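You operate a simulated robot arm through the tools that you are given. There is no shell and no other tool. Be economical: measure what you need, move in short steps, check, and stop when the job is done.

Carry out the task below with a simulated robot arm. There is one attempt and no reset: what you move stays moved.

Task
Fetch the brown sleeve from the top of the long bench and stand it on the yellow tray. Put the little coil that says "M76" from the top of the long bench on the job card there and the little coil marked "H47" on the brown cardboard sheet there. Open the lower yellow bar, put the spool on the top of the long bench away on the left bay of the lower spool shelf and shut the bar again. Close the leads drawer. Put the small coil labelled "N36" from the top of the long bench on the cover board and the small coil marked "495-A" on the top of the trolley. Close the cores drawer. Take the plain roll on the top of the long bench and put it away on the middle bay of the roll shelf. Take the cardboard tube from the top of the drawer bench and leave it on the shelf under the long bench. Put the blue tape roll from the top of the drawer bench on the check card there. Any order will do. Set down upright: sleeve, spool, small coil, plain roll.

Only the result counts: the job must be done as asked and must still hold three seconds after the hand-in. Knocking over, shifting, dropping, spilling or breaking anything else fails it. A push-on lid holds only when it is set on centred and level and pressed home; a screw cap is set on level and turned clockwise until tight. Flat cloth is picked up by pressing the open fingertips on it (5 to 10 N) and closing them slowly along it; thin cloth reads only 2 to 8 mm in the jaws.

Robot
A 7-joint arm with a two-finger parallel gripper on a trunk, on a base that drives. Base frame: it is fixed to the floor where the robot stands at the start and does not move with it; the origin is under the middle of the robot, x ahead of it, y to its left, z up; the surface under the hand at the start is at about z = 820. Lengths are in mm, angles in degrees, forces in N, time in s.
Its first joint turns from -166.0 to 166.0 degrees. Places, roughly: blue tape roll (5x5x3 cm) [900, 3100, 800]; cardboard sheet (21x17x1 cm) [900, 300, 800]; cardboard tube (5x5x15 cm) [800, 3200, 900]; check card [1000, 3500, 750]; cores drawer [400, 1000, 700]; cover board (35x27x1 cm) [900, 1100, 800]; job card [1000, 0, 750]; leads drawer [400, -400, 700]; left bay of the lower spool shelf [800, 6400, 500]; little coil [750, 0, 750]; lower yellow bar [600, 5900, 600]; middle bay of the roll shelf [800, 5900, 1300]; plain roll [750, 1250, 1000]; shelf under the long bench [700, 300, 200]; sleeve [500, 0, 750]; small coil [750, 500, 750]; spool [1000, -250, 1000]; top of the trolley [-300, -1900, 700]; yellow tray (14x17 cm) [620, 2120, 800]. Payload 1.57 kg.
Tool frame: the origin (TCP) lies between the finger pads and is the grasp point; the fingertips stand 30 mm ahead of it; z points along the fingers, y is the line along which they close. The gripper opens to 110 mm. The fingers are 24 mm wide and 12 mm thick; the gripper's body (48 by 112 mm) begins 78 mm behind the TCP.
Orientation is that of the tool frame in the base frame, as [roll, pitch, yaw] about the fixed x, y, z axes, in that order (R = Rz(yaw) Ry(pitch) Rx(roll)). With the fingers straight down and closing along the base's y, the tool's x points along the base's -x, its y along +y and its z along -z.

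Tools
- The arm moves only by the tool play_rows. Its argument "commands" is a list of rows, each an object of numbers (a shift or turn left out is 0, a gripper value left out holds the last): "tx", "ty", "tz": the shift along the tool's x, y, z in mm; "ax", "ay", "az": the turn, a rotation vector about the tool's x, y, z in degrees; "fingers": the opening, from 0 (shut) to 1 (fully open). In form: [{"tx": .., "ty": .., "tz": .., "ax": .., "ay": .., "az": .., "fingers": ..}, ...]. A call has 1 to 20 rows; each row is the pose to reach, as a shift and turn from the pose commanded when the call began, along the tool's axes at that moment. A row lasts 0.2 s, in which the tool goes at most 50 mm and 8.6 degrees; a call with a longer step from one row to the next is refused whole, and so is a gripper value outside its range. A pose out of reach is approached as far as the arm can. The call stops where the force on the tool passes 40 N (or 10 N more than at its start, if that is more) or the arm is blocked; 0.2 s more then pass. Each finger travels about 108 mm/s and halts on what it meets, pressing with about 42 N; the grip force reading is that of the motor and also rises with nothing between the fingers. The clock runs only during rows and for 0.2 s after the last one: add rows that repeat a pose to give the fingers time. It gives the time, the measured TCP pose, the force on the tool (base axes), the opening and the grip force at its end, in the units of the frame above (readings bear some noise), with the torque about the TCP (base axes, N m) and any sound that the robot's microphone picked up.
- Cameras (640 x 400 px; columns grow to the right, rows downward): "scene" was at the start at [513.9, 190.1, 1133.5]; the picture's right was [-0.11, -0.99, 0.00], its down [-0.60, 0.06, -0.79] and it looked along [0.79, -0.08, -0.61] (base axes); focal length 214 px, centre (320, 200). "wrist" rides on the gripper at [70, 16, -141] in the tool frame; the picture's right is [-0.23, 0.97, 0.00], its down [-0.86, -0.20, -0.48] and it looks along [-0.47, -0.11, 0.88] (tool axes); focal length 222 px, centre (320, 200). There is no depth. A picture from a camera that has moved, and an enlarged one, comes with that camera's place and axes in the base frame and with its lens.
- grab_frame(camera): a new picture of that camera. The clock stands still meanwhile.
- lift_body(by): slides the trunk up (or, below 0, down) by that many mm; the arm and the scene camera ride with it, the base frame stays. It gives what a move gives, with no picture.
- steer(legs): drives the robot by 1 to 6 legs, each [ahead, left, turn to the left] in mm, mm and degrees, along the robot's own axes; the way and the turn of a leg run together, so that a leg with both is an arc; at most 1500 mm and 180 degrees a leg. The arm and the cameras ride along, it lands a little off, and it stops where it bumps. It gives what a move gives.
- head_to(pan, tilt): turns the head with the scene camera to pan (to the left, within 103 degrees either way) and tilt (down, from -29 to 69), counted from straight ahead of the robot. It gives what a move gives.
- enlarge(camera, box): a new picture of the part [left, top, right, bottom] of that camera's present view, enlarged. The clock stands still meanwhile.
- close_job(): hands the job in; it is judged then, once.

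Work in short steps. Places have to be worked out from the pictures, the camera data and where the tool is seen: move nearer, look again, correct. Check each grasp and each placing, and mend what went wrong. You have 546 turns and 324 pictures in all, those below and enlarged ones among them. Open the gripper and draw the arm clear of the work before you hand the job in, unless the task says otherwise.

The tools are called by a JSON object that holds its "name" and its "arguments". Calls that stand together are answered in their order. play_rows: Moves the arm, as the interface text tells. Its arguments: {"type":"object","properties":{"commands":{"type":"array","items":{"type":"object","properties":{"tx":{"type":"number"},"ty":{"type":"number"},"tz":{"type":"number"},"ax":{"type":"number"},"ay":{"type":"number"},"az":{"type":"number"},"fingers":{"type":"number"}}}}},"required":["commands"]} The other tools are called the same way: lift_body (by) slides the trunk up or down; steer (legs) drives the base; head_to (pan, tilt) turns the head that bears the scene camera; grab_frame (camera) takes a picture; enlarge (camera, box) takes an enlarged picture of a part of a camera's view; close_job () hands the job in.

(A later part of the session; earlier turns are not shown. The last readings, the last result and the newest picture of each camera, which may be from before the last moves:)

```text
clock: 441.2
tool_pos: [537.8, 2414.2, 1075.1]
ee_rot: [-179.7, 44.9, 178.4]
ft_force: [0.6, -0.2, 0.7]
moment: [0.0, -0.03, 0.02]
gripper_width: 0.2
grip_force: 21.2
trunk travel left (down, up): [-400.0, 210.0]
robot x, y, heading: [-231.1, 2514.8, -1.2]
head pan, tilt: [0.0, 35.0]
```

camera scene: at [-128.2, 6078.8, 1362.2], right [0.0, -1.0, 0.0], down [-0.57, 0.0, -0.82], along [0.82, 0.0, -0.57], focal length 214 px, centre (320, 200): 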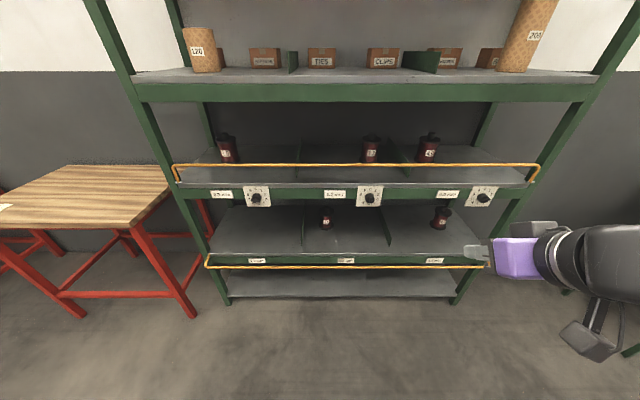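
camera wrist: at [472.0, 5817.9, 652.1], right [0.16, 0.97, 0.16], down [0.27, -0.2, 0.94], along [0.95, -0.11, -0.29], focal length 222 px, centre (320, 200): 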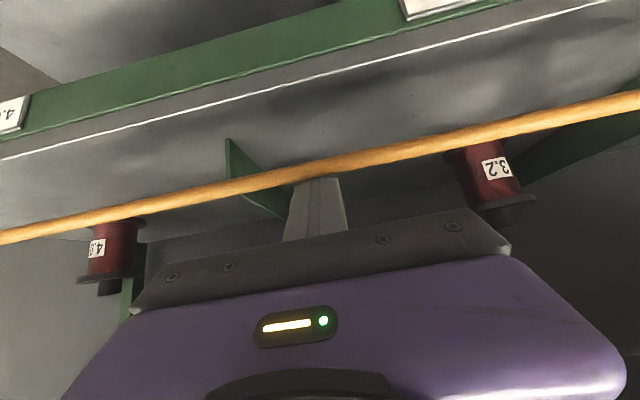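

{"name": "steer", "arguments": {"legs": [[50, 0, 1.2], [0, -1090, 0]]}}

{"name": "head_to", "arguments": {"pan": 0, "tilt": 50}}

{"name": "grab_frame", "arguments": {"camera": "scene"}}

{"name": "grab_frame", "arguments": {"camera": "wrist"}}

```text
clock: 447.3
tool_pos: [573.9, 1326.2, 1074.1]
ee_rot: [-179.8, 44.9, 178.5]
ft_force: [0.4, 0.0, 0.8]
moment: [0.03, -0.02, 0.01]
gripper_width: 0.3
grip_force: 21.3
trunk travel left (down, up): [-400.0, 210.0]
robot x, y, heading: [-189.5, 1424.1, -1.5]
head pan, tilt: [0.0, 35.0]
```

```text
clock: 448.1
tool_pos: [573.0, 1326.2, 1074.4]
ee_rot: [-179.7, 45.0, 178.6]
ft_force: [-0.3, 0.0, 0.8]
moment: [0.0, 0.02, -0.02]
gripper_width: 0.0
grip_force: 21.0
trunk travel left (down, up): [-400.0, 210.0]
robot x, y, heading: [-193.1, 1420.2, -1.3]
head pan, tilt: [0.0, 50.0]
```

```text
174 pictures are left
camera scene: at [316.1, 1611.7, 1340.5], right [-0.02, -1.0, 0.0], down [-0.77, 0.02, -0.64], along [0.64, -0.01, -0.77], focal length 214 px, centre (320, 200)
```

scene: 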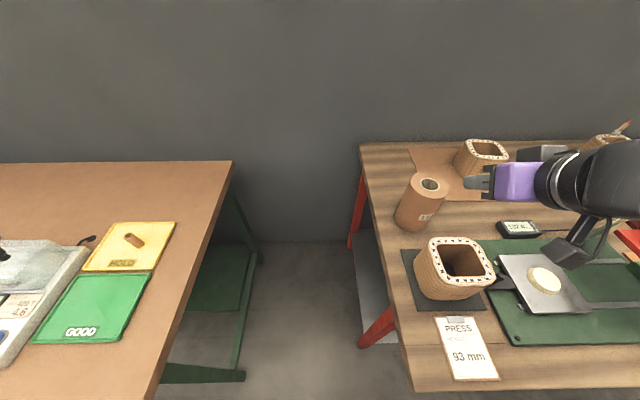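

```text
173 pictures are left
camera wrist: at [425.1, 1347.0, 1126.2], right [0.19, 0.97, 0.16], down [0.26, -0.2, 0.94], along [0.95, -0.14, -0.29], focal length 222 px, centre (320, 200)
```

wrist: 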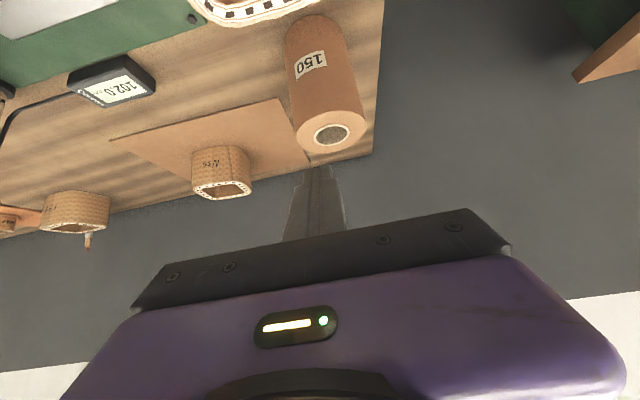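

Check the sleeve on the tray in a zoom, and the roll's position.

{"name": "enlarge", "arguments": {"camera": "scene", "box": [80, 200, 200, 290]}}

{"name": "enlarge", "arguments": {"camera": "scene", "box": [360, 140, 520, 320]}}

```text
4.44 times, centred on (140, 245) of scene
camera zoom: at [316.1, 1611.7, 1340.5], right [-0.02, -1.0, 0.0], down [-0.77, 0.02, -0.64], along [0.64, -0.01, -0.77], focal length 953 px, centre (1120, 0)
```

zoom: 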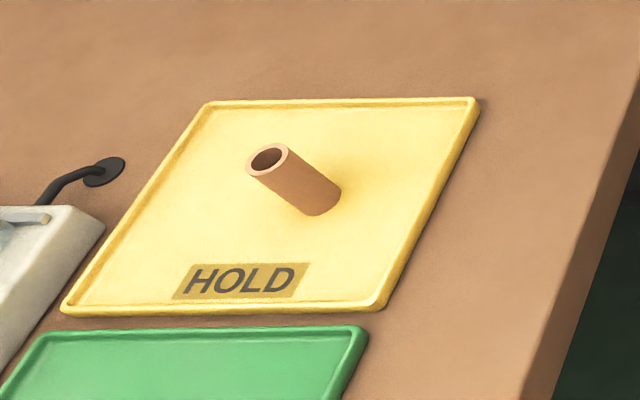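

```text
2.22 times, centred on (440, 230) of scene
camera zoom: at [316.1, 1611.7, 1340.5], right [-0.02, -1.0, 0.0], down [-0.77, 0.02, -0.64], along [0.64, -0.01, -0.77], focal length 477 px, centre (53, 133)
```

zoom: 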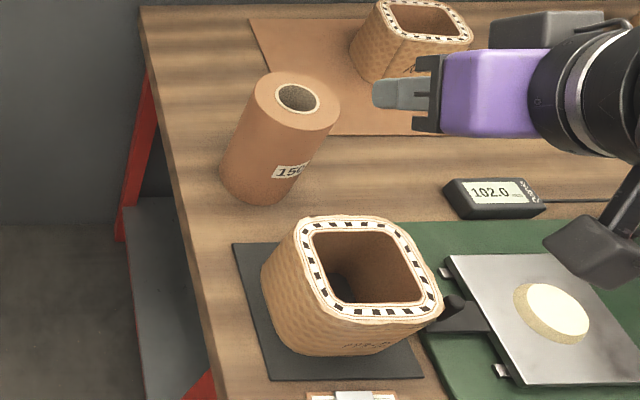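

Sleeve still upright. Roll axis at (672,1340). Open fully and move above it with the tilted tool.

{"name": "play_rows", "arguments": {"commands": [{"tx": -14, "ty": 5, "tz": 30, "fingers": 1}, {"tx": -28, "ty": 10, "tz": 60}, {"tx": -43, "ty": 14, "tz": 91}, {"tx": -43, "ty": 14, "tz": 91}]}}

{"name": "grab_frame", "arguments": {"camera": "wrist"}}

{"name": "enlarge", "arguments": {"camera": "scene", "box": [360, 60, 560, 260]}}

```text
clock: 449.1
tool_pos: [669.4, 1336.6, 1039.9]
ee_rot: [-179.8, 44.9, 178.6]
ft_force: [-0.1, 0.3, -0.1]
moment: [0.01, 0.03, -0.01]
gripper_width: 109.8
grip_force: 0.1
trunk travel left (down, up): [-400.0, 210.0]
robot x, y, heading: [-191.5, 1422.1, -1.0]
head pan, tilt: [0.0, 50.0]
```

```text
170 pictures are left
camera wrist: at [520.3, 1356.4, 1091.7], right [0.19, 0.97, 0.16], down [0.26, -0.2, 0.94], along [0.95, -0.13, -0.29], focal length 222 px, centre (320, 200)
```

wrist: 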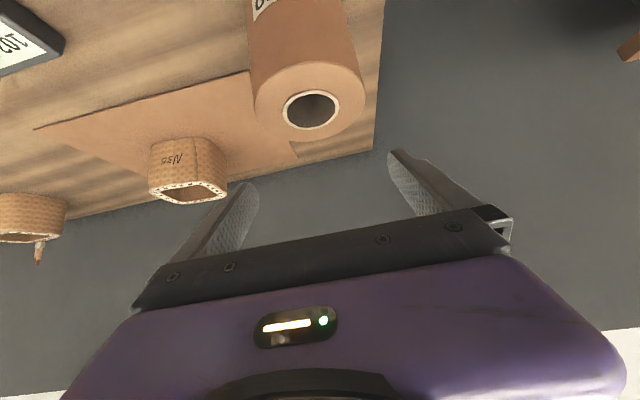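

```text
2.00 times, centred on (460, 160) of scene
camera zoom: at [315.9, 1611.7, 1340.4], right [-0.02, -1.0, 0.0], down [-0.77, 0.02, -0.64], along [0.64, -0.01, -0.77], focal length 429 px, centre (40, 280)
```

zoom: 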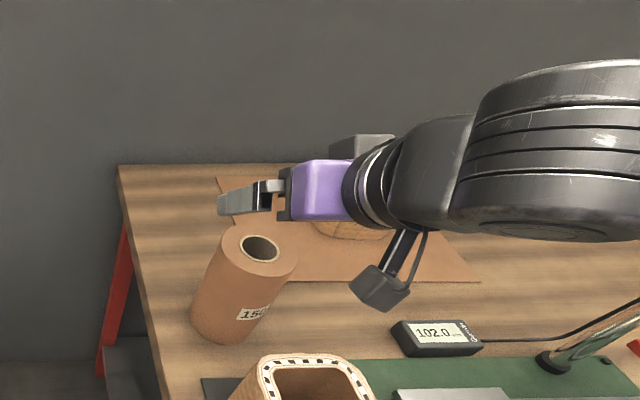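

Shift +3.5 in y, then descend 110 straight down around the roll in steps.

{"name": "play_rows", "arguments": {"commands": [{"ty": 3.5}, {"tx": 20, "tz": 20, "ty": 3.5}, {"tx": 40, "tz": 40, "ty": 3.5}, {"tx": 55, "tz": 55, "ty": 3.5}, {"tx": 66, "tz": 66, "ty": 3.5}, {"tx": 75, "tz": 75, "ty": 3.5}, {"tx": 75, "tz": 75, "ty": 3.5}]}}

{"name": "grab_frame", "arguments": {"camera": "wrist"}}

```text
clock: 450.7
tool_pos: [671.3, 1341.2, 932.4]
ee_rot: [-179.7, 44.9, 178.6]
ft_force: [-0.5, 0.9, 0.0]
moment: [-0.01, 0.03, 0.0]
gripper_width: 109.7
grip_force: 0.1
trunk travel left (down, up): [-400.0, 210.0]
robot x, y, heading: [-196.4, 1422.3, -1.3]
head pan, tilt: [0.0, 50.0]
```

```text
168 pictures are left
camera wrist: at [520.2, 1362.0, 985.5], right [0.19, 0.97, 0.16], down [0.26, -0.2, 0.94], along [0.95, -0.14, -0.29], focal length 222 px, centre (320, 200)
```

wrist: 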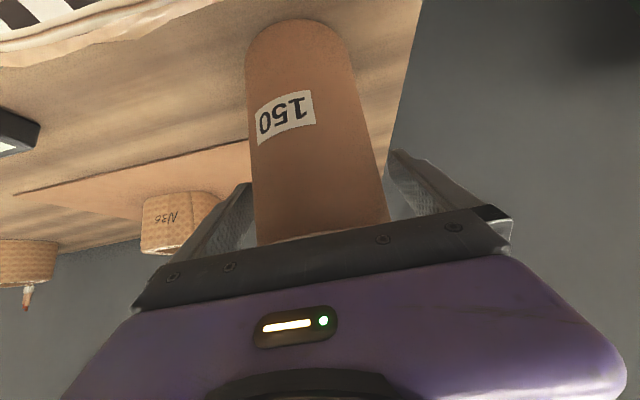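

Fingers straddle the roll with no contact. Close and lift slowly.

{"name": "play_rows", "arguments": {"commands": [{"fingers": 0}, {"fingers": 0}, {"fingers": 0}, {"fingers": 0}, {"fingers": 0}, {"tx": -2, "tz": -2}, {"tx": -5, "tz": -5}, {"tx": -10, "tz": -10}, {"tx": -18, "tz": -18}, {"tx": -28, "tz": -28}, {"tx": -28, "tz": -28}]}}

{"name": "grab_frame", "arguments": {"camera": "wrist"}}

{"name": "enlarge", "arguments": {"camera": "scene", "box": [360, 60, 560, 260]}}

```text
clock: 453.1
tool_pos: [670.2, 1339.8, 973.1]
ee_rot: [-179.8, 44.7, 178.6]
ft_force: [1.0, -0.2, -7.2]
moment: [0.0, 0.01, -0.01]
gripper_width: 89.3
grip_force: 41.8
trunk travel left (down, up): [-400.0, 210.0]
robot x, y, heading: [-192.6, 1424.1, -1.4]
head pan, tilt: [0.0, 50.0]
```

```text
167 pictures are left
camera wrist: at [520.4, 1361.3, 1025.0], right [0.19, 0.97, 0.16], down [0.26, -0.2, 0.94], along [0.95, -0.13, -0.29], focal length 222 px, centre (320, 200)
```

wrist: 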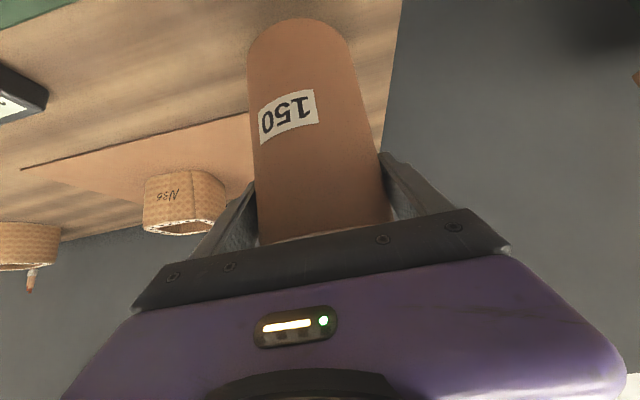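

```text
2.00 times, centred on (460, 160) of scene
camera zoom: at [316.2, 1611.7, 1340.3], right [-0.02, -1.0, 0.0], down [-0.77, 0.02, -0.64], along [0.64, -0.01, -0.77], focal length 429 px, centre (40, 280)
```

zoom: 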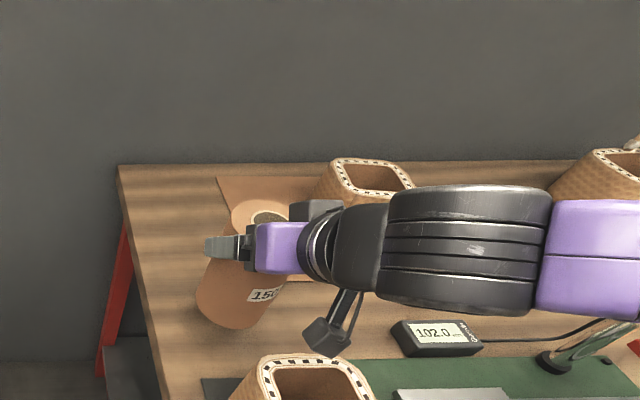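

Roll held (7 N), upright. Raise and drive to the rack.

{"name": "lift_body", "arguments": {"by": 200}}

{"name": "steer", "arguments": {"legs": [[0, 1080, 1.3], [-480, 0, 0], [0, 1150, 0], [0, 1150, 0]]}}

```text
clock: 455.2
tool_pos: [669.2, 1340.3, 1172.9]
ee_rot: [-179.8, 44.8, 178.6]
ft_force: [0.1, 0.3, -6.6]
moment: [0.03, 0.02, 0.0]
gripper_width: 89.3
grip_force: 41.4
trunk travel left (down, up): [-600.0, 10.0]
robot x, y, heading: [-191.0, 1425.3, -0.9]
head pan, tilt: [0.0, 50.0]
```

```text
clock: 474.4
tool_pos: [258.0, 4782.3, 1172.9]
ee_rot: [-179.7, 44.9, 178.2]
ft_force: [-0.4, -0.7, -6.3]
moment: [-0.02, -0.03, 0.03]
gripper_width: 89.1
grip_force: 41.8
trunk travel left (down, up): [-600.0, 10.0]
robot x, y, heading: [-606.6, 4873.4, -1.8]
head pan, tilt: [0.0, 50.0]
```

Continue to y≈6030 and correct heading; then look at the roll shelf.

{"name": "steer", "arguments": {"legs": [[-40, 1150, 1.8]]}}

{"name": "head_to", "arguments": {"pan": -5, "tilt": 10}}

{"name": "grab_frame", "arguments": {"camera": "scene"}}

```text
clock: 480.3
tool_pos: [229.3, 5978.9, 1172.8]
ee_rot: [-179.8, 44.8, -179.3]
ft_force: [0.9, -0.8, -6.0]
moment: [0.0, -0.02, -0.03]
gripper_width: 89.2
grip_force: 41.8
trunk travel left (down, up): [-600.0, 10.0]
robot x, y, heading: [-635.5, 6026.9, 1.0]
head pan, tilt: [0.0, 50.0]
```

```text
clock: 481.4
tool_pos: [230.5, 5978.6, 1173.3]
ee_rot: [-179.8, 44.8, -179.4]
ft_force: [-0.6, -0.5, -6.7]
moment: [-0.02, 0.0, 0.02]
gripper_width: 89.1
grip_force: 41.9
trunk travel left (down, up): [-600.0, 10.0]
robot x, y, heading: [-636.4, 6029.7, 0.9]
head pan, tilt: [-5.0, 10.0]
```

```text
165 pictures are left
camera scene: at [-116.3, 6229.4, 1602.1], right [-0.07, -1.0, 0.0], down [-0.17, 0.01, -0.98], along [0.98, -0.07, -0.17], focal length 214 px, centre (320, 200)
```

scene: 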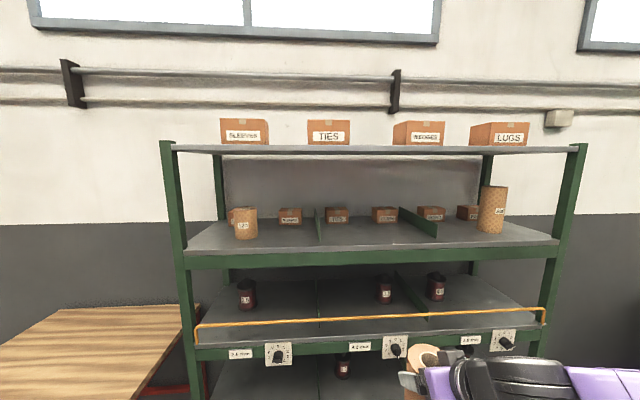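

Middle bay lies between y≈5701 and 6171 (dividers start at x≈664), shelf z≈1300. I'll set the roll at about (712,5940). Raise the arm to z≈1440 here in the aisle first.

{"name": "play_rows", "arguments": {"commands": [{"tx": -10, "tz": -10}, {"tx": -30, "tz": -30}, {"tx": -55, "tz": -55}, {"tx": -80, "tz": -80}, {"tx": -105, "tz": -105}, {"tx": -130, "tz": -130}, {"tx": -155, "tz": -155}, {"tx": -178, "tz": -178}, {"tx": -187, "tz": -187}, {"tx": -187, "tz": -187}]}}

{"name": "grab_frame", "arguments": {"camera": "scene"}}

{"name": "grab_frame", "arguments": {"camera": "wrist"}}

```text
clock: 483.8
tool_pos: [230.4, 6035.6, 1412.2]
ee_rot: [172.8, 42.4, -178.8]
ft_force: [-0.2, 0.3, -6.2]
moment: [-0.04, -0.01, 0.02]
gripper_width: 89.4
grip_force: 41.8
trunk travel left (down, up): [-600.0, 10.0]
robot x, y, heading: [-633.6, 6029.6, 0.7]
head pan, tilt: [-5.0, 10.0]
stopped in row 10: the arm was blocked; the commanded pose is now the measured one
```

```text
164 pictures are left
camera scene: at [-116.2, 6229.5, 1602.2], right [-0.07, -1.0, 0.0], down [-0.17, 0.01, -0.98], along [0.98, -0.07, -0.17], focal length 214 px, centre (320, 200)
```

scene: 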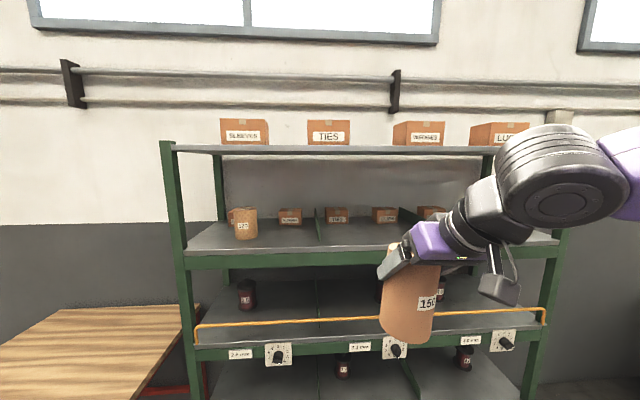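

```text
163 pictures are left
camera wrist: at [82.4, 6032.0, 1471.0], right [0.07, 0.97, 0.24], down [0.33, -0.25, 0.91], along [0.94, 0.02, -0.34], focal length 222 px, centre (320, 200)
```

wrist: 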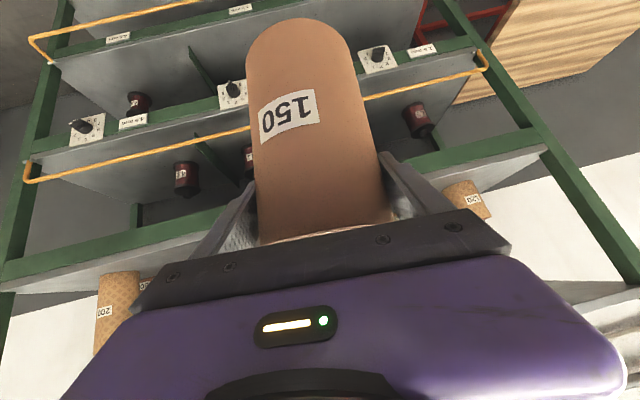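

The arm blocked at its upper limit with the tool rolled ~7°. I pull the hand closer to the body to regain freedom and fix the roll.

{"name": "play_rows", "arguments": {"commands": [{"tx": 17, "tz": -17, "ty": -10, "ax": 1.5}, {"tx": 34, "tz": -34, "ty": -20, "ax": 3}, {"tx": 51, "tz": -51, "ty": -30, "ax": 4.5}, {"tx": 68, "tz": -68, "ty": -40, "ax": 6}, {"tx": 85, "tz": -85, "ty": -50, "ax": 7.2, "ay": -2.4}, {"tx": 85, "tz": -85, "ty": -50, "ax": 7.2, "ay": -2.4}]}}

```text
clock: 484.6
tool_pos: [169.2, 6087.7, 1408.2]
ee_rot: [175.7, 41.9, -169.7]
ft_force: [0.9, -0.1, -6.6]
moment: [0.0, 0.03, 0.02]
gripper_width: 89.1
grip_force: 41.8
trunk travel left (down, up): [-600.0, 10.0]
robot x, y, heading: [-632.6, 6031.6, 0.7]
head pan, tilt: [-5.0, 10.0]
stopped in row 3: the arm was blocked; the commanded pose is now the measured one
```

Worse; go back down 200 to free the arm, restoring yaw.

{"name": "play_rows", "arguments": {"commands": [{"tx": 10, "tz": 35}, {"tx": 30, "tz": 60}, {"tx": 55, "tz": 85}, {"tx": 80, "tz": 110, "ty": -10}, {"tx": 105, "tz": 135, "ty": -25}, {"tx": 125, "tz": 165, "ty": -40}, {"tx": 125, "tz": 180, "ty": -60}, {"tx": 125, "tz": 180, "ty": -80}]}}

{"name": "grab_frame", "arguments": {"camera": "scene"}}

```text
clock: 486.4
tool_pos: [209.8, 6026.5, 1189.6]
ee_rot: [175.8, 42.1, -169.6]
ft_force: [0.4, 0.3, -5.9]
moment: [-0.05, 0.03, 0.03]
gripper_width: 89.0
grip_force: 42.0
trunk travel left (down, up): [-600.0, 10.0]
robot x, y, heading: [-635.3, 6037.0, 0.7]
head pan, tilt: [-5.0, 10.0]
```

```text
162 pictures are left
camera scene: at [-116.2, 6229.8, 1602.1], right [-0.07, -1.0, 0.0], down [-0.17, 0.01, -0.98], along [0.98, -0.07, -0.17], focal length 214 px, centre (320, 200)
```

scene: 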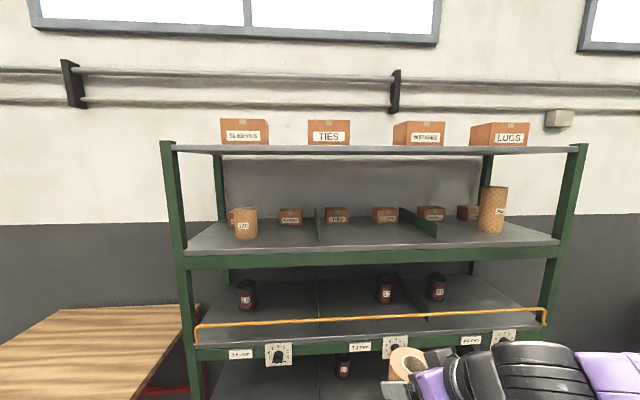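

Freed. Now bring the hand nearer the body and to the right (rel ~760,-120) while restoring orientation, then raise there.

{"name": "play_rows", "arguments": {"commands": [{"tx": 13, "ty": -16, "tz": -12, "ax": 1.9, "ay": -0.5, "az": 1.3}, {"tx": 26, "ty": -32, "tz": -24, "ax": 3.7, "ay": -1, "az": 2.6}, {"tx": 39, "ty": -48, "tz": -35, "ax": 5.6, "ay": -1.5, "az": 3.9}, {"tx": 52, "ty": -64, "tz": -47, "ax": 7.5, "ay": -2, "az": 5.2}, {"tx": 65, "ty": -80, "tz": -58, "ax": 9.3, "ay": -2.5, "az": 6.4}, {"tx": 77, "ty": -97, "tz": -70, "ax": 11.2, "ay": -2.9, "az": 7.7}, {"tx": 77, "ty": -97, "tz": -70, "ax": 11.2, "ay": -2.9, "az": 7.7}]}}

{"name": "lift_body", "arguments": {"by": 10}}

```text
clock: 488.0
tool_pos: [132.7, 5909.3, 1183.8]
ee_rot: [179.5, 44.7, 179.6]
ft_force: [-0.2, 0.4, -6.9]
moment: [0.04, 0.0, 0.01]
gripper_width: 89.1
grip_force: 42.0
trunk travel left (down, up): [-600.0, 10.0]
robot x, y, heading: [-635.3, 6030.3, 0.8]
head pan, tilt: [-5.0, 10.0]
```

```text
clock: 488.6
tool_pos: [133.5, 5909.4, 1194.5]
ee_rot: [179.6, 44.5, 179.6]
ft_force: [-0.3, -0.2, -6.8]
moment: [0.01, 0.01, 0.01]
gripper_width: 89.1
grip_force: 42.1
trunk travel left (down, up): [-610.0, 0.0]
robot x, y, heading: [-632.5, 6028.1, 1.0]
head pan, tilt: [-5.0, 10.0]
```

Orientation restored. Raise straight up in a moderate step and check.

{"name": "play_rows", "arguments": {"commands": [{"tx": -10, "tz": -10}, {"tx": -28, "tz": -28}, {"tx": -48, "tz": -48}, {"tx": -68, "tz": -68}, {"tx": -88, "tz": -88}, {"tx": -108, "tz": -108}, {"tx": -120, "tz": -120}, {"tx": -120, "tz": -120}]}}

```text
clock: 490.4
tool_pos: [135.8, 5919.8, 1348.6]
ee_rot: [173.4, 44.1, 175.9]
ft_force: [-1.3, 0.0, -6.6]
moment: [0.02, 0.0, -0.02]
gripper_width: 89.2
grip_force: 41.6
trunk travel left (down, up): [-610.0, 0.0]
robot x, y, heading: [-638.3, 6025.4, 0.8]
head pan, tilt: [-5.0, 10.0]
```

The arm's posture limits it near z≈1345 at this tilt. I'll set the roll down on a nearby surface and regrasp it with a flatter tool. Lower the arm again and look at the wooden table on the left.

{"name": "play_rows", "arguments": {"commands": [{"tx": 20, "tz": 20}, {"tx": 45, "tz": 45}, {"tx": 70, "tz": 70}, {"tx": 95, "tz": 95}, {"tx": 115, "tz": 115, "ax": 3, "az": -1}, {"tx": 115, "tz": 115, "ax": 6, "az": -2}]}}

{"name": "head_to", "arguments": {"pan": 50, "tilt": 35}}

{"name": "grab_frame", "arguments": {"camera": "scene"}}

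```text
clock: 491.8
tool_pos: [134.5, 5908.8, 1198.8]
ee_rot: [-172.4, 44.5, -177.7]
ft_force: [0.3, -0.1, -6.6]
moment: [0.04, 0.02, 0.02]
gripper_width: 89.1
grip_force: 42.1
trunk travel left (down, up): [-610.0, 0.0]
robot x, y, heading: [-633.2, 6029.6, 0.8]
head pan, tilt: [-5.0, 10.0]
```

```text
clock: 493.0
tool_pos: [134.3, 5908.9, 1199.4]
ee_rot: [-172.4, 44.5, -177.6]
ft_force: [0.8, -1.0, -6.5]
moment: [-0.01, 0.03, 0.01]
gripper_width: 88.7
grip_force: 42.1
trunk travel left (down, up): [-610.0, 0.0]
robot x, y, heading: [-634.5, 6032.7, 0.8]
head pan, tilt: [50.0, 35.0]
```

```text
161 pictures are left
camera scene: at [-153.3, 6304.5, 1572.1], right [0.77, -0.63, 0.0], down [-0.36, -0.44, -0.82], along [0.52, 0.63, -0.57], focal length 214 px, centre (320, 200)
```

scene: 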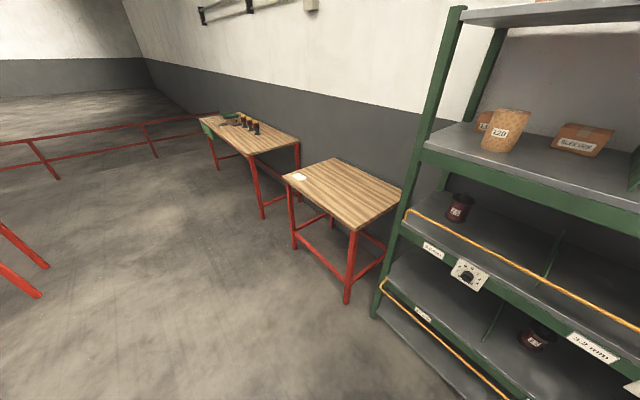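

The table top is about z≈750, front edge x≈575, y from ~6850. I'll set the roll there near its front edge. Level, drive left and look.

{"name": "play_rows", "arguments": {"commands": [{"ax": -4, "az": 1}, {"ax": -7.6, "az": 2}, {"ax": -7.6, "az": 2}]}}

{"name": "steer", "arguments": {"legs": [[0, 1080, -0.8]]}}

{"name": "head_to", "arguments": {"pan": 0, "tilt": 40}}

{"name": "grab_frame", "arguments": {"camera": "scene"}}

```text
clock: 493.8
tool_pos: [134.3, 5908.0, 1201.0]
ee_rot: [178.0, 44.6, 179.6]
ft_force: [0.9, 1.3, -5.7]
moment: [-0.03, 0.02, 0.01]
gripper_width: 88.8
grip_force: 41.5
trunk travel left (down, up): [-610.0, 0.0]
robot x, y, heading: [-633.1, 6027.7, 1.0]
head pan, tilt: [50.0, 35.0]
```

```text
clock: 499.2
tool_pos: [124.7, 6957.3, 1201.3]
ee_rot: [178.0, 44.6, 178.8]
ft_force: [0.0, -0.3, -6.3]
moment: [0.03, -0.01, -0.01]
gripper_width: 89.0
grip_force: 41.7
trunk travel left (down, up): [-610.0, 0.0]
robot x, y, heading: [-641.8, 7090.9, -0.3]
head pan, tilt: [50.0, 35.0]
```

```text
clock: 500.4
tool_pos: [123.9, 6956.2, 1200.5]
ee_rot: [178.0, 44.6, 178.8]
ft_force: [-0.5, -0.4, -5.6]
moment: [0.0, 0.04, 0.02]
gripper_width: 88.8
grip_force: 41.5
trunk travel left (down, up): [-610.0, 0.0]
robot x, y, heading: [-638.5, 7091.7, 0.0]
head pan, tilt: [0.0, 40.0]
```

```text
160 pictures are left
camera scene: at [-127.8, 7289.2, 1564.5], right [0.0, -1.0, 0.0], down [-0.64, 0.0, -0.77], along [0.77, 0.0, -0.64], focal length 214 px, centre (320, 200)
```

scene: 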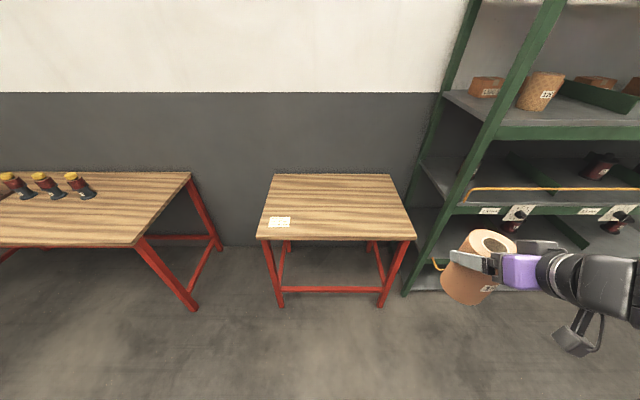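

Table confirmed (z≈750, x from 557, y 6825–7596), clear. Lower the trunk 290, drive in over it, then feel down.

{"name": "lift_body", "arguments": {"by": -280}}

{"name": "steer", "arguments": {"legs": [[515, 60, 0]]}}

{"name": "grab_frame", "arguments": {"camera": "scene"}}

```text
clock: 503.3
tool_pos: [126.2, 6956.4, 919.8]
ee_rot: [178.0, 44.7, 178.8]
ft_force: [0.2, 0.1, -6.9]
moment: [-0.01, 0.05, 0.02]
gripper_width: 89.1
grip_force: 42.2
trunk travel left (down, up): [-330.0, 280.0]
robot x, y, heading: [-639.7, 7089.3, -0.0]
head pan, tilt: [0.0, 40.0]
```

```text
clock: 506.2
tool_pos: [633.8, 7013.0, 920.0]
ee_rot: [178.0, 44.5, 178.8]
ft_force: [0.3, 0.1, -6.1]
moment: [0.0, 0.04, -0.02]
gripper_width: 88.6
grip_force: 42.2
trunk travel left (down, up): [-330.0, 280.0]
robot x, y, heading: [-130.9, 7145.1, -0.1]
head pan, tilt: [0.0, 40.0]
```

```text
159 pictures are left
camera scene: at [380.6, 7345.3, 1284.5], right [0.0, -1.0, 0.0], down [-0.64, 0.0, -0.77], along [0.77, 0.0, -0.64], focal length 214 px, centre (320, 200)
```

scene: 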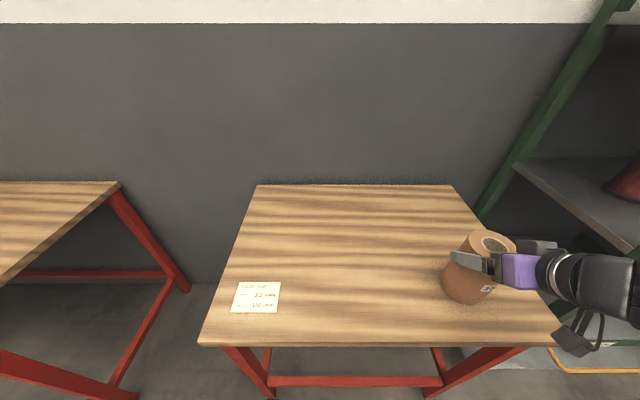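

Over the table. Level by 2° and feel down.

{"name": "play_rows", "arguments": {"commands": [{"tx": 8, "tz": 8, "ax": 1}, {"tx": 18, "tz": 18, "ax": 2}, {"tx": 26, "tz": 26, "ax": 2}, {"tx": 31, "tz": 31, "ax": 2}, {"tx": 34, "tz": 34, "ax": 2}, {"tx": 37, "tz": 37, "ax": 2}, {"tx": 40, "tz": 40, "ax": 2}, {"tx": 43, "tz": 43, "ax": 2}, {"tx": 46, "tz": 46, "ax": 2}, {"tx": 49, "tz": 49, "ax": 2}, {"tx": 52, "tz": 52, "ax": 2}]}}

```text
clock: 506.8
tool_pos: [635.6, 7013.3, 906.2]
ee_rot: [179.8, 45.8, 179.0]
ft_force: [-5.2, -0.7, 18.4]
moment: [-0.11, 1.08, 0.11]
gripper_width: 89.1
grip_force: 41.7
trunk travel left (down, up): [-330.0, 280.0]
robot x, y, heading: [-133.5, 7151.2, -0.4]
head pan, tilt: [0.0, 40.0]
stopped in row 2: the force on the tool passed its limit at 67 N (the readings are from after the stop); the commanded pose is now the measured one
```

Contact earlier than guessed (table z≈795). Release gently and pull back along the tool axis upward.

{"name": "play_rows", "arguments": {"commands": [{"tx": -1, "tz": -1}, {"tx": -1, "tz": -1, "fingers": 0.9}, {"tx": -1, "tz": -1, "fingers": 1}, {"tx": -1, "tz": -1, "fingers": 1}, {"tx": -15, "tz": -15}, {"tx": -40, "tz": -40}, {"tx": -70, "tz": -70}, {"tx": -100, "tz": -100}, {"tx": -100, "tz": -100}]}}

{"name": "grab_frame", "arguments": {"camera": "scene"}}

{"name": "grab_frame", "arguments": {"camera": "wrist"}}

```text
clock: 508.8
tool_pos: [634.7, 7014.1, 1047.3]
ee_rot: [179.7, 45.4, 179.0]
ft_force: [0.1, 0.1, -1.2]
moment: [0.0, 0.01, 0.01]
gripper_width: 110.0
grip_force: 0.1
trunk travel left (down, up): [-330.0, 280.0]
robot x, y, heading: [-134.3, 7146.6, 0.0]
head pan, tilt: [0.0, 40.0]
```

```text
158 pictures are left
camera scene: at [380.4, 7345.4, 1284.6], right [0.0, -1.0, 0.0], down [-0.64, 0.0, -0.77], along [0.77, 0.0, -0.64], focal length 214 px, centre (320, 200)
```

scene: 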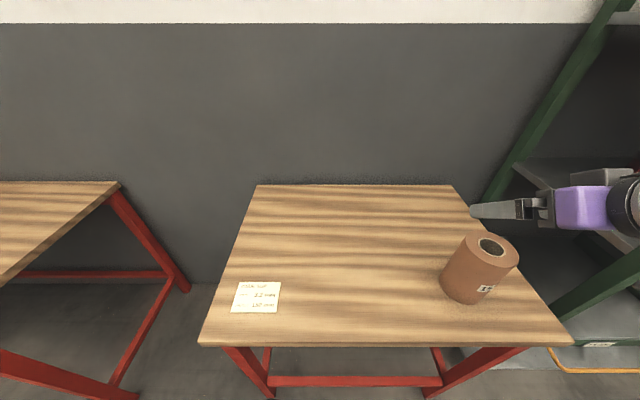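

```text
157 pictures are left
camera wrist: at [485.1, 7033.0, 1097.1], right [0.17, 0.97, 0.17], down [0.26, -0.21, 0.94], along [0.95, -0.12, -0.28], focal length 222 px, centre (320, 200)
```

wrist: 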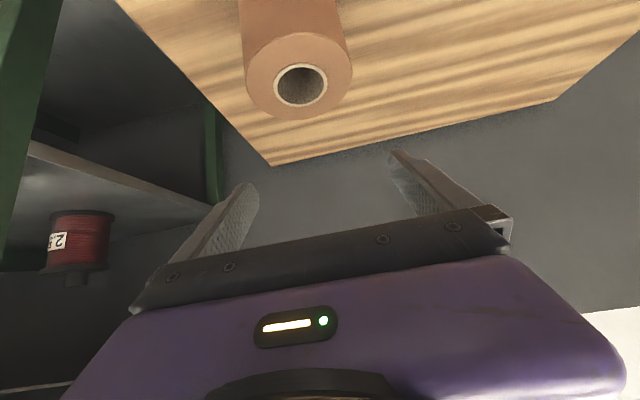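

The roll stands on the table at ≈(636,7013), top ≈943. Back off 260, tilt the tool to 75°, lower to z≈878 and come in from the front.

{"name": "steer", "arguments": {"legs": [[-260, 0, 0]]}}

{"name": "play_rows", "arguments": {"commands": [{"ay": -6}, {"ay": -12}, {"ay": -18}, {"ay": -24}, {"ay": -30}, {"ay": -30}]}}

{"name": "lift_body", "arguments": {"by": -170}}

{"name": "grab_frame", "arguments": {"camera": "wrist"}}

{"name": "grab_frame", "arguments": {"camera": "scene"}}

```text
clock: 510.7
tool_pos: [367.7, 7011.3, 1046.2]
ee_rot: [179.7, 45.3, 178.6]
ft_force: [-0.6, -0.2, 0.2]
moment: [0.0, 0.01, 0.0]
gripper_width: 109.8
grip_force: 0.1
trunk travel left (down, up): [-330.0, 280.0]
robot x, y, heading: [-402.5, 7148.7, -0.6]
head pan, tilt: [0.0, 40.0]
```

```text
clock: 512.1
tool_pos: [385.8, 7000.5, 1042.2]
ee_rot: [179.6, 75.5, 178.5]
ft_force: [0.2, 0.2, -0.6]
moment: [0.02, 0.0, 0.0]
gripper_width: 110.1
grip_force: 0.1
out of reach, approached as far as the arm can: row 3, 4, 5, 6
trunk travel left (down, up): [-330.0, 280.0]
robot x, y, heading: [-400.8, 7150.6, -0.4]
head pan, tilt: [0.0, 40.0]
```

```text
clock: 514.0
tool_pos: [385.2, 7000.3, 873.6]
ee_rot: [179.1, 75.4, 178.1]
ft_force: [0.4, -0.4, -0.1]
moment: [-0.01, 0.0, 0.0]
gripper_width: 109.8
grip_force: 0.0
trunk travel left (down, up): [-160.0, 450.0]
robot x, y, heading: [-401.8, 7148.1, -0.8]
head pan, tilt: [0.0, 40.0]
```

```text
156 pictures are left
camera wrist: at [230.4, 7020.2, 841.9], right [0.08, 0.97, 0.22], down [-0.25, -0.2, 0.95], along [0.96, -0.13, 0.23], focal length 222 px, centre (320, 200)
```

wrist: 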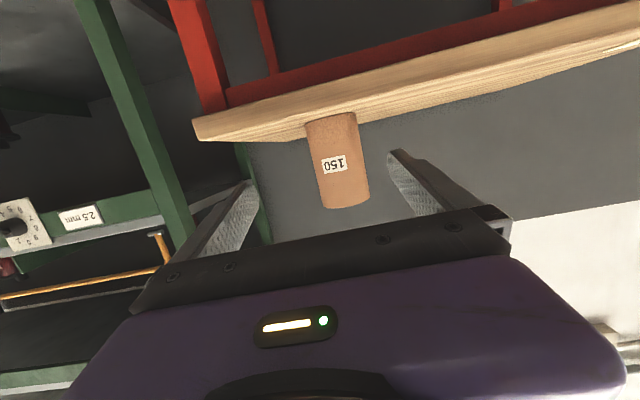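

```text
155 pictures are left
camera scene: at [115.1, 7343.5, 1114.6], right [-0.01, -1.0, 0.0], down [-0.64, 0.01, -0.77], along [0.77, -0.01, -0.64], focal length 214 px, centre (320, 200)
```

scene: 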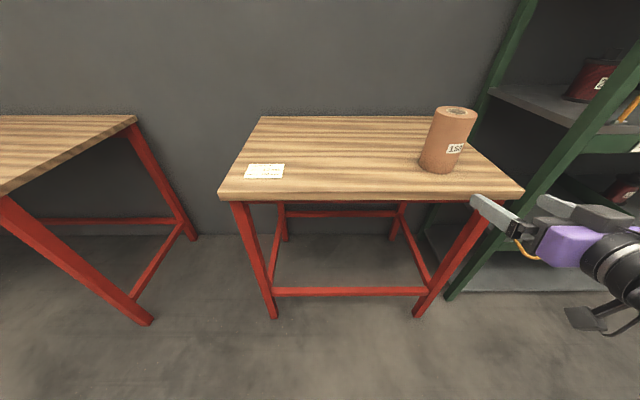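

Roll axis at y≈7014. Drive forward 150 (tips just short of the roll) and align.

{"name": "steer", "arguments": {"legs": [[150, 10, 0.8]]}}

{"name": "grab_frame", "arguments": {"camera": "wrist"}}

{"name": "grab_frame", "arguments": {"camera": "scene"}}

```text
clock: 515.4
tool_pos: [538.4, 7022.4, 873.3]
ee_rot: [179.2, 75.4, 178.9]
ft_force: [-0.8, 0.5, -0.7]
moment: [0.0, 0.01, 0.04]
gripper_width: 109.9
grip_force: 0.0
trunk travel left (down, up): [-160.0, 450.0]
robot x, y, heading: [-247.9, 7161.9, -0.1]
head pan, tilt: [0.0, 40.0]
```

```text
154 pictures are left
camera wrist: at [383.4, 7039.2, 841.9], right [0.06, 0.97, 0.22], down [-0.25, -0.2, 0.95], along [0.97, -0.11, 0.23], focal length 222 px, centre (320, 200)
```

wrist: 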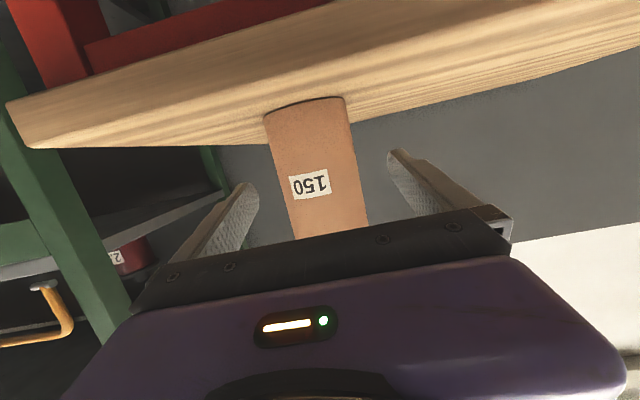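

```text
153 pictures are left
camera scene: at [263.3, 7360.7, 1114.6], right [0.01, -1.0, 0.0], down [-0.64, 0.0, -0.77], along [0.77, 0.0, -0.64], focal length 214 px, centre (320, 200)
```

scene: 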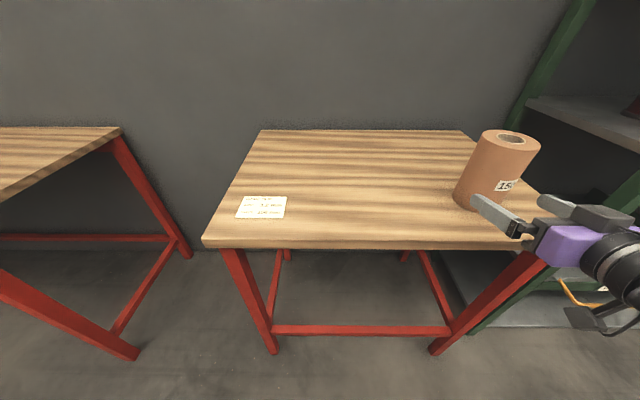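

Shift −5 in y and advance 96 with the arm to straddle the roll.

{"name": "play_rows", "arguments": {"commands": [{"ty": -5}, {"tx": -6, "ty": -5, "tz": 23}, {"tx": -12, "ty": -5, "tz": 46}, {"tx": -18, "ty": -5, "tz": 70}, {"tx": -24, "ty": -5, "tz": 93}, {"tx": -24, "ty": -5, "tz": 93}]}}

{"name": "grab_frame", "arguments": {"camera": "wrist"}}

```text
clock: 516.8
tool_pos: [634.5, 7015.1, 873.2]
ee_rot: [179.2, 75.5, 178.9]
ft_force: [0.0, 0.8, 0.4]
moment: [-0.01, -0.01, 0.04]
gripper_width: 110.2
grip_force: 0.0
trunk travel left (down, up): [-160.0, 450.0]
robot x, y, heading: [-249.3, 7159.3, 0.3]
head pan, tilt: [0.0, 40.0]
```

```text
152 pictures are left
camera wrist: at [479.1, 7033.5, 841.5], right [0.06, 0.97, 0.22], down [-0.25, -0.2, 0.95], along [0.97, -0.11, 0.23], focal length 222 px, centre (320, 200)
```

wrist: 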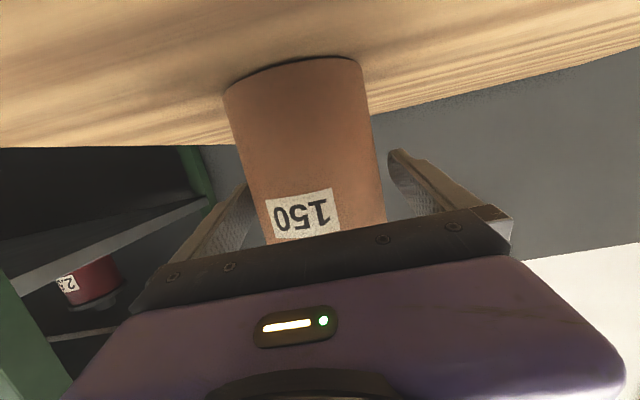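

Straddled. Close, then lift with the trunk.

{"name": "play_rows", "arguments": {"commands": [{"fingers": 0}, {"fingers": 0}, {"fingers": 0}, {"fingers": 0}, {"fingers": 0}]}}

{"name": "lift_body", "arguments": {"by": 40}}

{"name": "grab_frame", "arguments": {"camera": "scene"}}

```text
clock: 518.0
tool_pos: [632.6, 7016.3, 873.2]
ee_rot: [179.2, 75.6, 179.1]
ft_force: [1.2, -3.1, 0.4]
moment: [-0.44, 0.07, 0.08]
gripper_width: 88.6
grip_force: 42.1
trunk travel left (down, up): [-160.0, 450.0]
robot x, y, heading: [-248.1, 7159.8, 0.3]
head pan, tilt: [0.0, 40.0]
```

```text
clock: 518.9
tool_pos: [633.7, 7015.9, 913.0]
ee_rot: [179.0, 75.4, 179.0]
ft_force: [0.4, 0.2, -6.3]
moment: [0.01, -0.01, 0.04]
gripper_width: 88.9
grip_force: 42.0
trunk travel left (down, up): [-200.0, 410.0]
robot x, y, heading: [-249.9, 7162.6, 0.2]
head pan, tilt: [0.0, 40.0]
```

```text
151 pictures are left
camera scene: at [263.4, 7360.7, 1154.5], right [0.01, -1.0, 0.0], down [-0.64, 0.0, -0.77], along [0.77, 0.0, -0.64], focal length 214 px, centre (320, 200)
```

scene: 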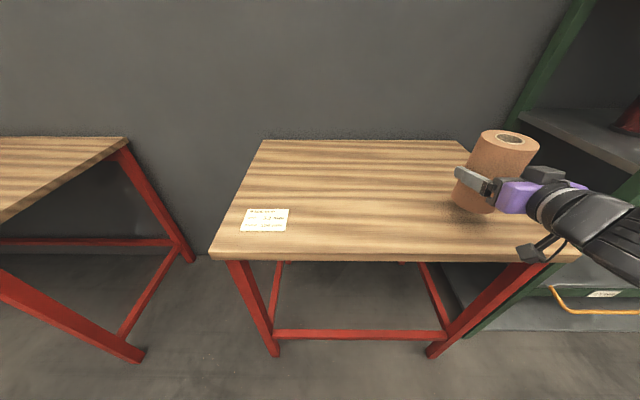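

Held upright. Back off 450, raise the trunk, and drive right ~1080 to the middle bay.

{"name": "steer", "arguments": {"legs": [[-440, 0, 0]]}}

{"name": "lift_body", "arguments": {"by": 400}}

{"name": "steer", "arguments": {"legs": [[0, -1060, 0]]}}

{"name": "play_rows", "arguments": {"commands": [{"tx": -20, "tz": -5}, {"tx": -45, "tz": -12}, {"tx": -70, "tz": -18}, {"tx": -82, "tz": -21}, {"tx": -82, "tz": -21}]}}

{"name": "head_to", "arguments": {"pan": -5, "tilt": 10}}

{"name": "grab_frame", "arguments": {"camera": "scene"}}

```text
clock: 521.5
tool_pos: [195.4, 7014.7, 912.3]
ee_rot: [179.3, 75.4, 179.1]
ft_force: [0.4, 0.0, -6.3]
moment: [0.0, 0.01, -0.01]
gripper_width: 88.6
grip_force: 42.0
trunk travel left (down, up): [-200.0, 410.0]
robot x, y, heading: [-689.2, 7152.4, 0.5]
head pan, tilt: [0.0, 40.0]
```

```text
clock: 525.4
tool_pos: [194.7, 7015.1, 1311.3]
ee_rot: [179.2, 75.4, 179.1]
ft_force: [-0.7, -0.3, -6.2]
moment: [0.02, 0.01, -0.01]
gripper_width: 88.6
grip_force: 41.7
trunk travel left (down, up): [-600.0, 10.0]
robot x, y, heading: [-691.8, 7157.8, 0.6]
head pan, tilt: [0.0, 40.0]
```

```text
clock: 531.0
tool_pos: [197.4, 5911.7, 1311.8]
ee_rot: [179.2, 75.3, 178.5]
ft_force: [0.2, -0.1, -7.1]
moment: [-0.01, 0.04, 0.0]
gripper_width: 89.0
grip_force: 42.6
trunk travel left (down, up): [-600.0, 10.0]
robot x, y, heading: [-684.7, 6060.8, -0.2]
head pan, tilt: [0.0, 40.0]
```

```text
clock: 532.2
tool_pos: [197.5, 5913.8, 1395.0]
ee_rot: [179.1, 75.4, 178.5]
ft_force: [-0.4, 1.2, -6.6]
moment: [-0.01, 0.0, -0.03]
gripper_width: 88.9
grip_force: 42.0
trunk travel left (down, up): [-600.0, 10.0]
robot x, y, heading: [-681.9, 6062.6, 0.6]
head pan, tilt: [0.0, 40.0]
```

```text
clock: 533.1
tool_pos: [197.1, 5912.8, 1395.5]
ee_rot: [179.1, 75.4, 178.4]
ft_force: [0.4, -0.5, -5.6]
moment: [0.03, 0.03, -0.02]
gripper_width: 88.8
grip_force: 41.5
trunk travel left (down, up): [-600.0, 10.0]
robot x, y, heading: [-682.9, 6059.6, -0.1]
head pan, tilt: [-5.0, 10.0]
```

```text
150 pictures are left
camera scene: at [-162.9, 6251.5, 1602.1], right [-0.09, -1.0, 0.0], down [-0.17, 0.02, -0.98], along [0.98, -0.09, -0.17], focal length 214 px, centre (320, 200)
```

scene: 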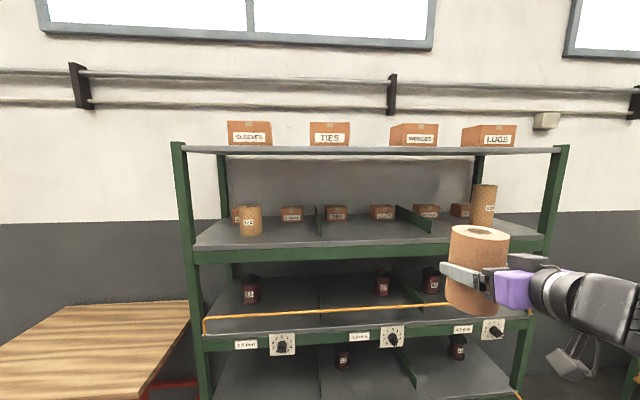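

Tool pose is good (z 1395). Raise 18 more, then drive straight in toward the shelf.

{"name": "play_rows", "arguments": {"commands": [{"tx": -9, "tz": -2.5}, {"tx": -18, "tz": -5}, {"tx": -18, "tz": -5}]}}

{"name": "steer", "arguments": {"legs": [[330, 15, 0]]}}

{"name": "grab_frame", "arguments": {"camera": "scene"}}

{"name": "grab_frame", "arguments": {"camera": "wrist"}}

```text
clock: 533.9
tool_pos: [198.3, 5913.0, 1415.5]
ee_rot: [179.2, 75.3, 178.5]
ft_force: [-0.2, 0.4, -6.6]
moment: [0.0, 0.02, -0.02]
gripper_width: 88.8
grip_force: 41.8
trunk travel left (down, up): [-600.0, 10.0]
robot x, y, heading: [-686.1, 6062.9, -0.0]
head pan, tilt: [-5.0, 10.0]
```

```text
clock: 536.1
tool_pos: [520.7, 5925.6, 1414.5]
ee_rot: [179.1, 75.4, 178.4]
ft_force: [0.7, 0.3, -6.4]
moment: [0.0, 0.06, -0.02]
gripper_width: 88.9
grip_force: 42.1
trunk travel left (down, up): [-600.0, 10.0]
robot x, y, heading: [-364.5, 6074.0, -0.0]
head pan, tilt: [-5.0, 10.0]
```

```text
149 pictures are left
camera scene: at [159.9, 6265.0, 1602.3], right [-0.09, -1.0, 0.0], down [-0.17, 0.02, -0.98], along [0.98, -0.09, -0.17], focal length 214 px, centre (320, 200)
```

scene: 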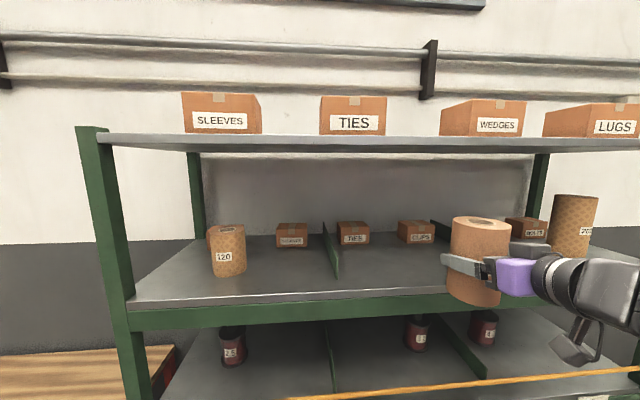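

```text
148 pictures are left
camera wrist: at [366.0, 5944.6, 1384.1], right [0.07, 0.97, 0.22], down [-0.25, -0.2, 0.95], along [0.97, -0.12, 0.23], focal length 222 px, centre (320, 200)
```

wrist: 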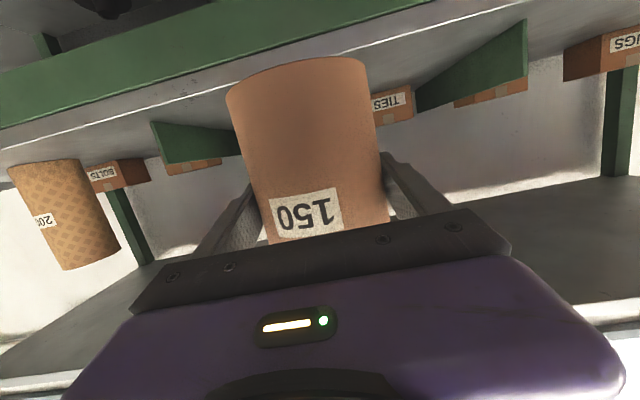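

Aligned inside the middle bay. Drive forward another 200.

{"name": "steer", "arguments": {"legs": [[205, 0, 0]]}}

{"name": "grab_frame", "arguments": {"camera": "scene"}}

```text
clock: 537.7
tool_pos: [724.1, 5925.6, 1414.6]
ee_rot: [179.0, 75.4, 178.3]
ft_force: [0.7, -0.4, -5.4]
moment: [-0.01, 0.02, 0.0]
gripper_width: 88.6
grip_force: 41.7
trunk travel left (down, up): [-600.0, 10.0]
robot x, y, heading: [-157.9, 6073.4, -0.1]
head pan, tilt: [-5.0, 10.0]
```

```text
147 pictures are left
camera scene: at [363.8, 6263.9, 1602.3], right [-0.09, -1.0, 0.0], down [-0.17, 0.02, -0.98], along [0.98, -0.09, -0.17], focal length 214 px, centre (320, 200)
```

scene: 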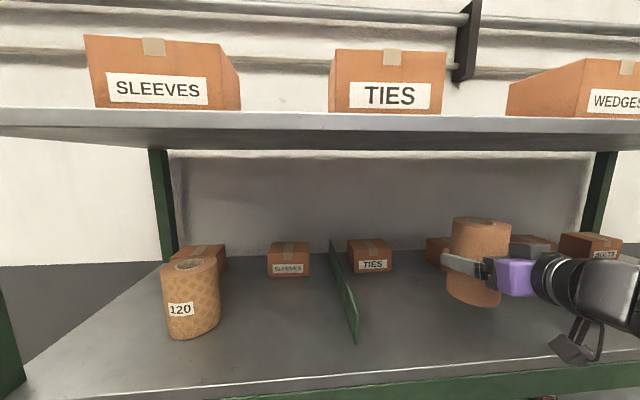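

Lower gently onto the shelf.

{"name": "play_rows", "arguments": {"commands": [{"tx": 8, "tz": 2}, {"tx": 15, "tz": 4}, {"tx": 20, "tz": 5}, {"tx": 24, "tz": 6}, {"tx": 26, "tz": 6.7}, {"tx": 28, "tz": 7.2}, {"tx": 30, "tz": 7.8}, {"tx": 32, "tz": 8.3}, {"tx": 34, "tz": 8.8}, {"tx": 36, "tz": 9.4}, {"tx": 38, "tz": 9.9}, {"tx": 40, "tz": 10.4}]}}

```text
clock: 540.3
tool_pos: [723.5, 5923.9, 1372.6]
ee_rot: [179.2, 75.4, 178.3]
ft_force: [-0.1, 0.4, -5.9]
moment: [0.02, 0.01, -0.04]
gripper_width: 88.8
grip_force: 41.7
trunk travel left (down, up): [-600.0, 10.0]
robot x, y, heading: [-155.9, 6073.0, -0.5]
head pan, tilt: [-5.0, 10.0]
```

Not yet in contact; continue.

{"name": "play_rows", "arguments": {"commands": [{"tx": 2, "tz": 0.5}, {"tx": 4, "tz": 1}, {"tx": 6, "tz": 1.6}, {"tx": 8, "tz": 2}, {"tx": 10, "tz": 2.6}, {"tx": 12, "tz": 3.1}, {"tx": 14, "tz": 3.6}, {"tx": 16, "tz": 4.2}]}}

{"name": "enlarge", "arguments": {"camera": "scene", "box": [400, 180, 600, 340]}}

```text
clock: 542.1
tool_pos: [724.0, 5925.3, 1362.7]
ee_rot: [179.6, 75.9, 178.6]
ft_force: [-4.0, 0.0, 38.4]
moment: [-0.18, -0.16, 0.34]
gripper_width: 88.9
grip_force: 42.4
trunk travel left (down, up): [-600.0, 10.0]
robot x, y, heading: [-156.3, 6073.0, -0.3]
head pan, tilt: [-5.0, 10.0]
```

```text
2.50 times, centred on (500, 260) of scene
camera zoom: at [362.4, 6264.2, 1602.9], right [-0.09, -1.0, 0.0], down [-0.17, 0.02, -0.98], along [0.98, -0.09, -0.17], focal length 536 px, centre (-130, 50)
```

zoom: 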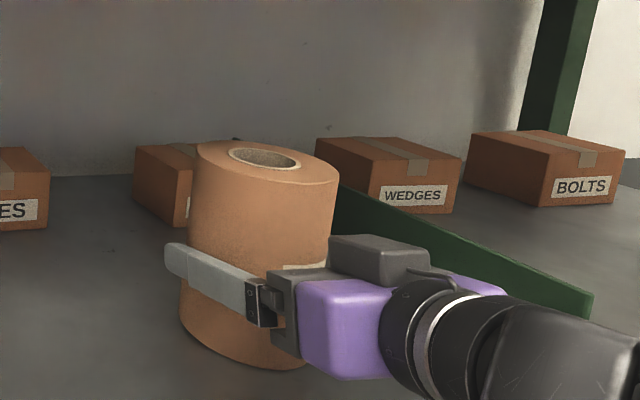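

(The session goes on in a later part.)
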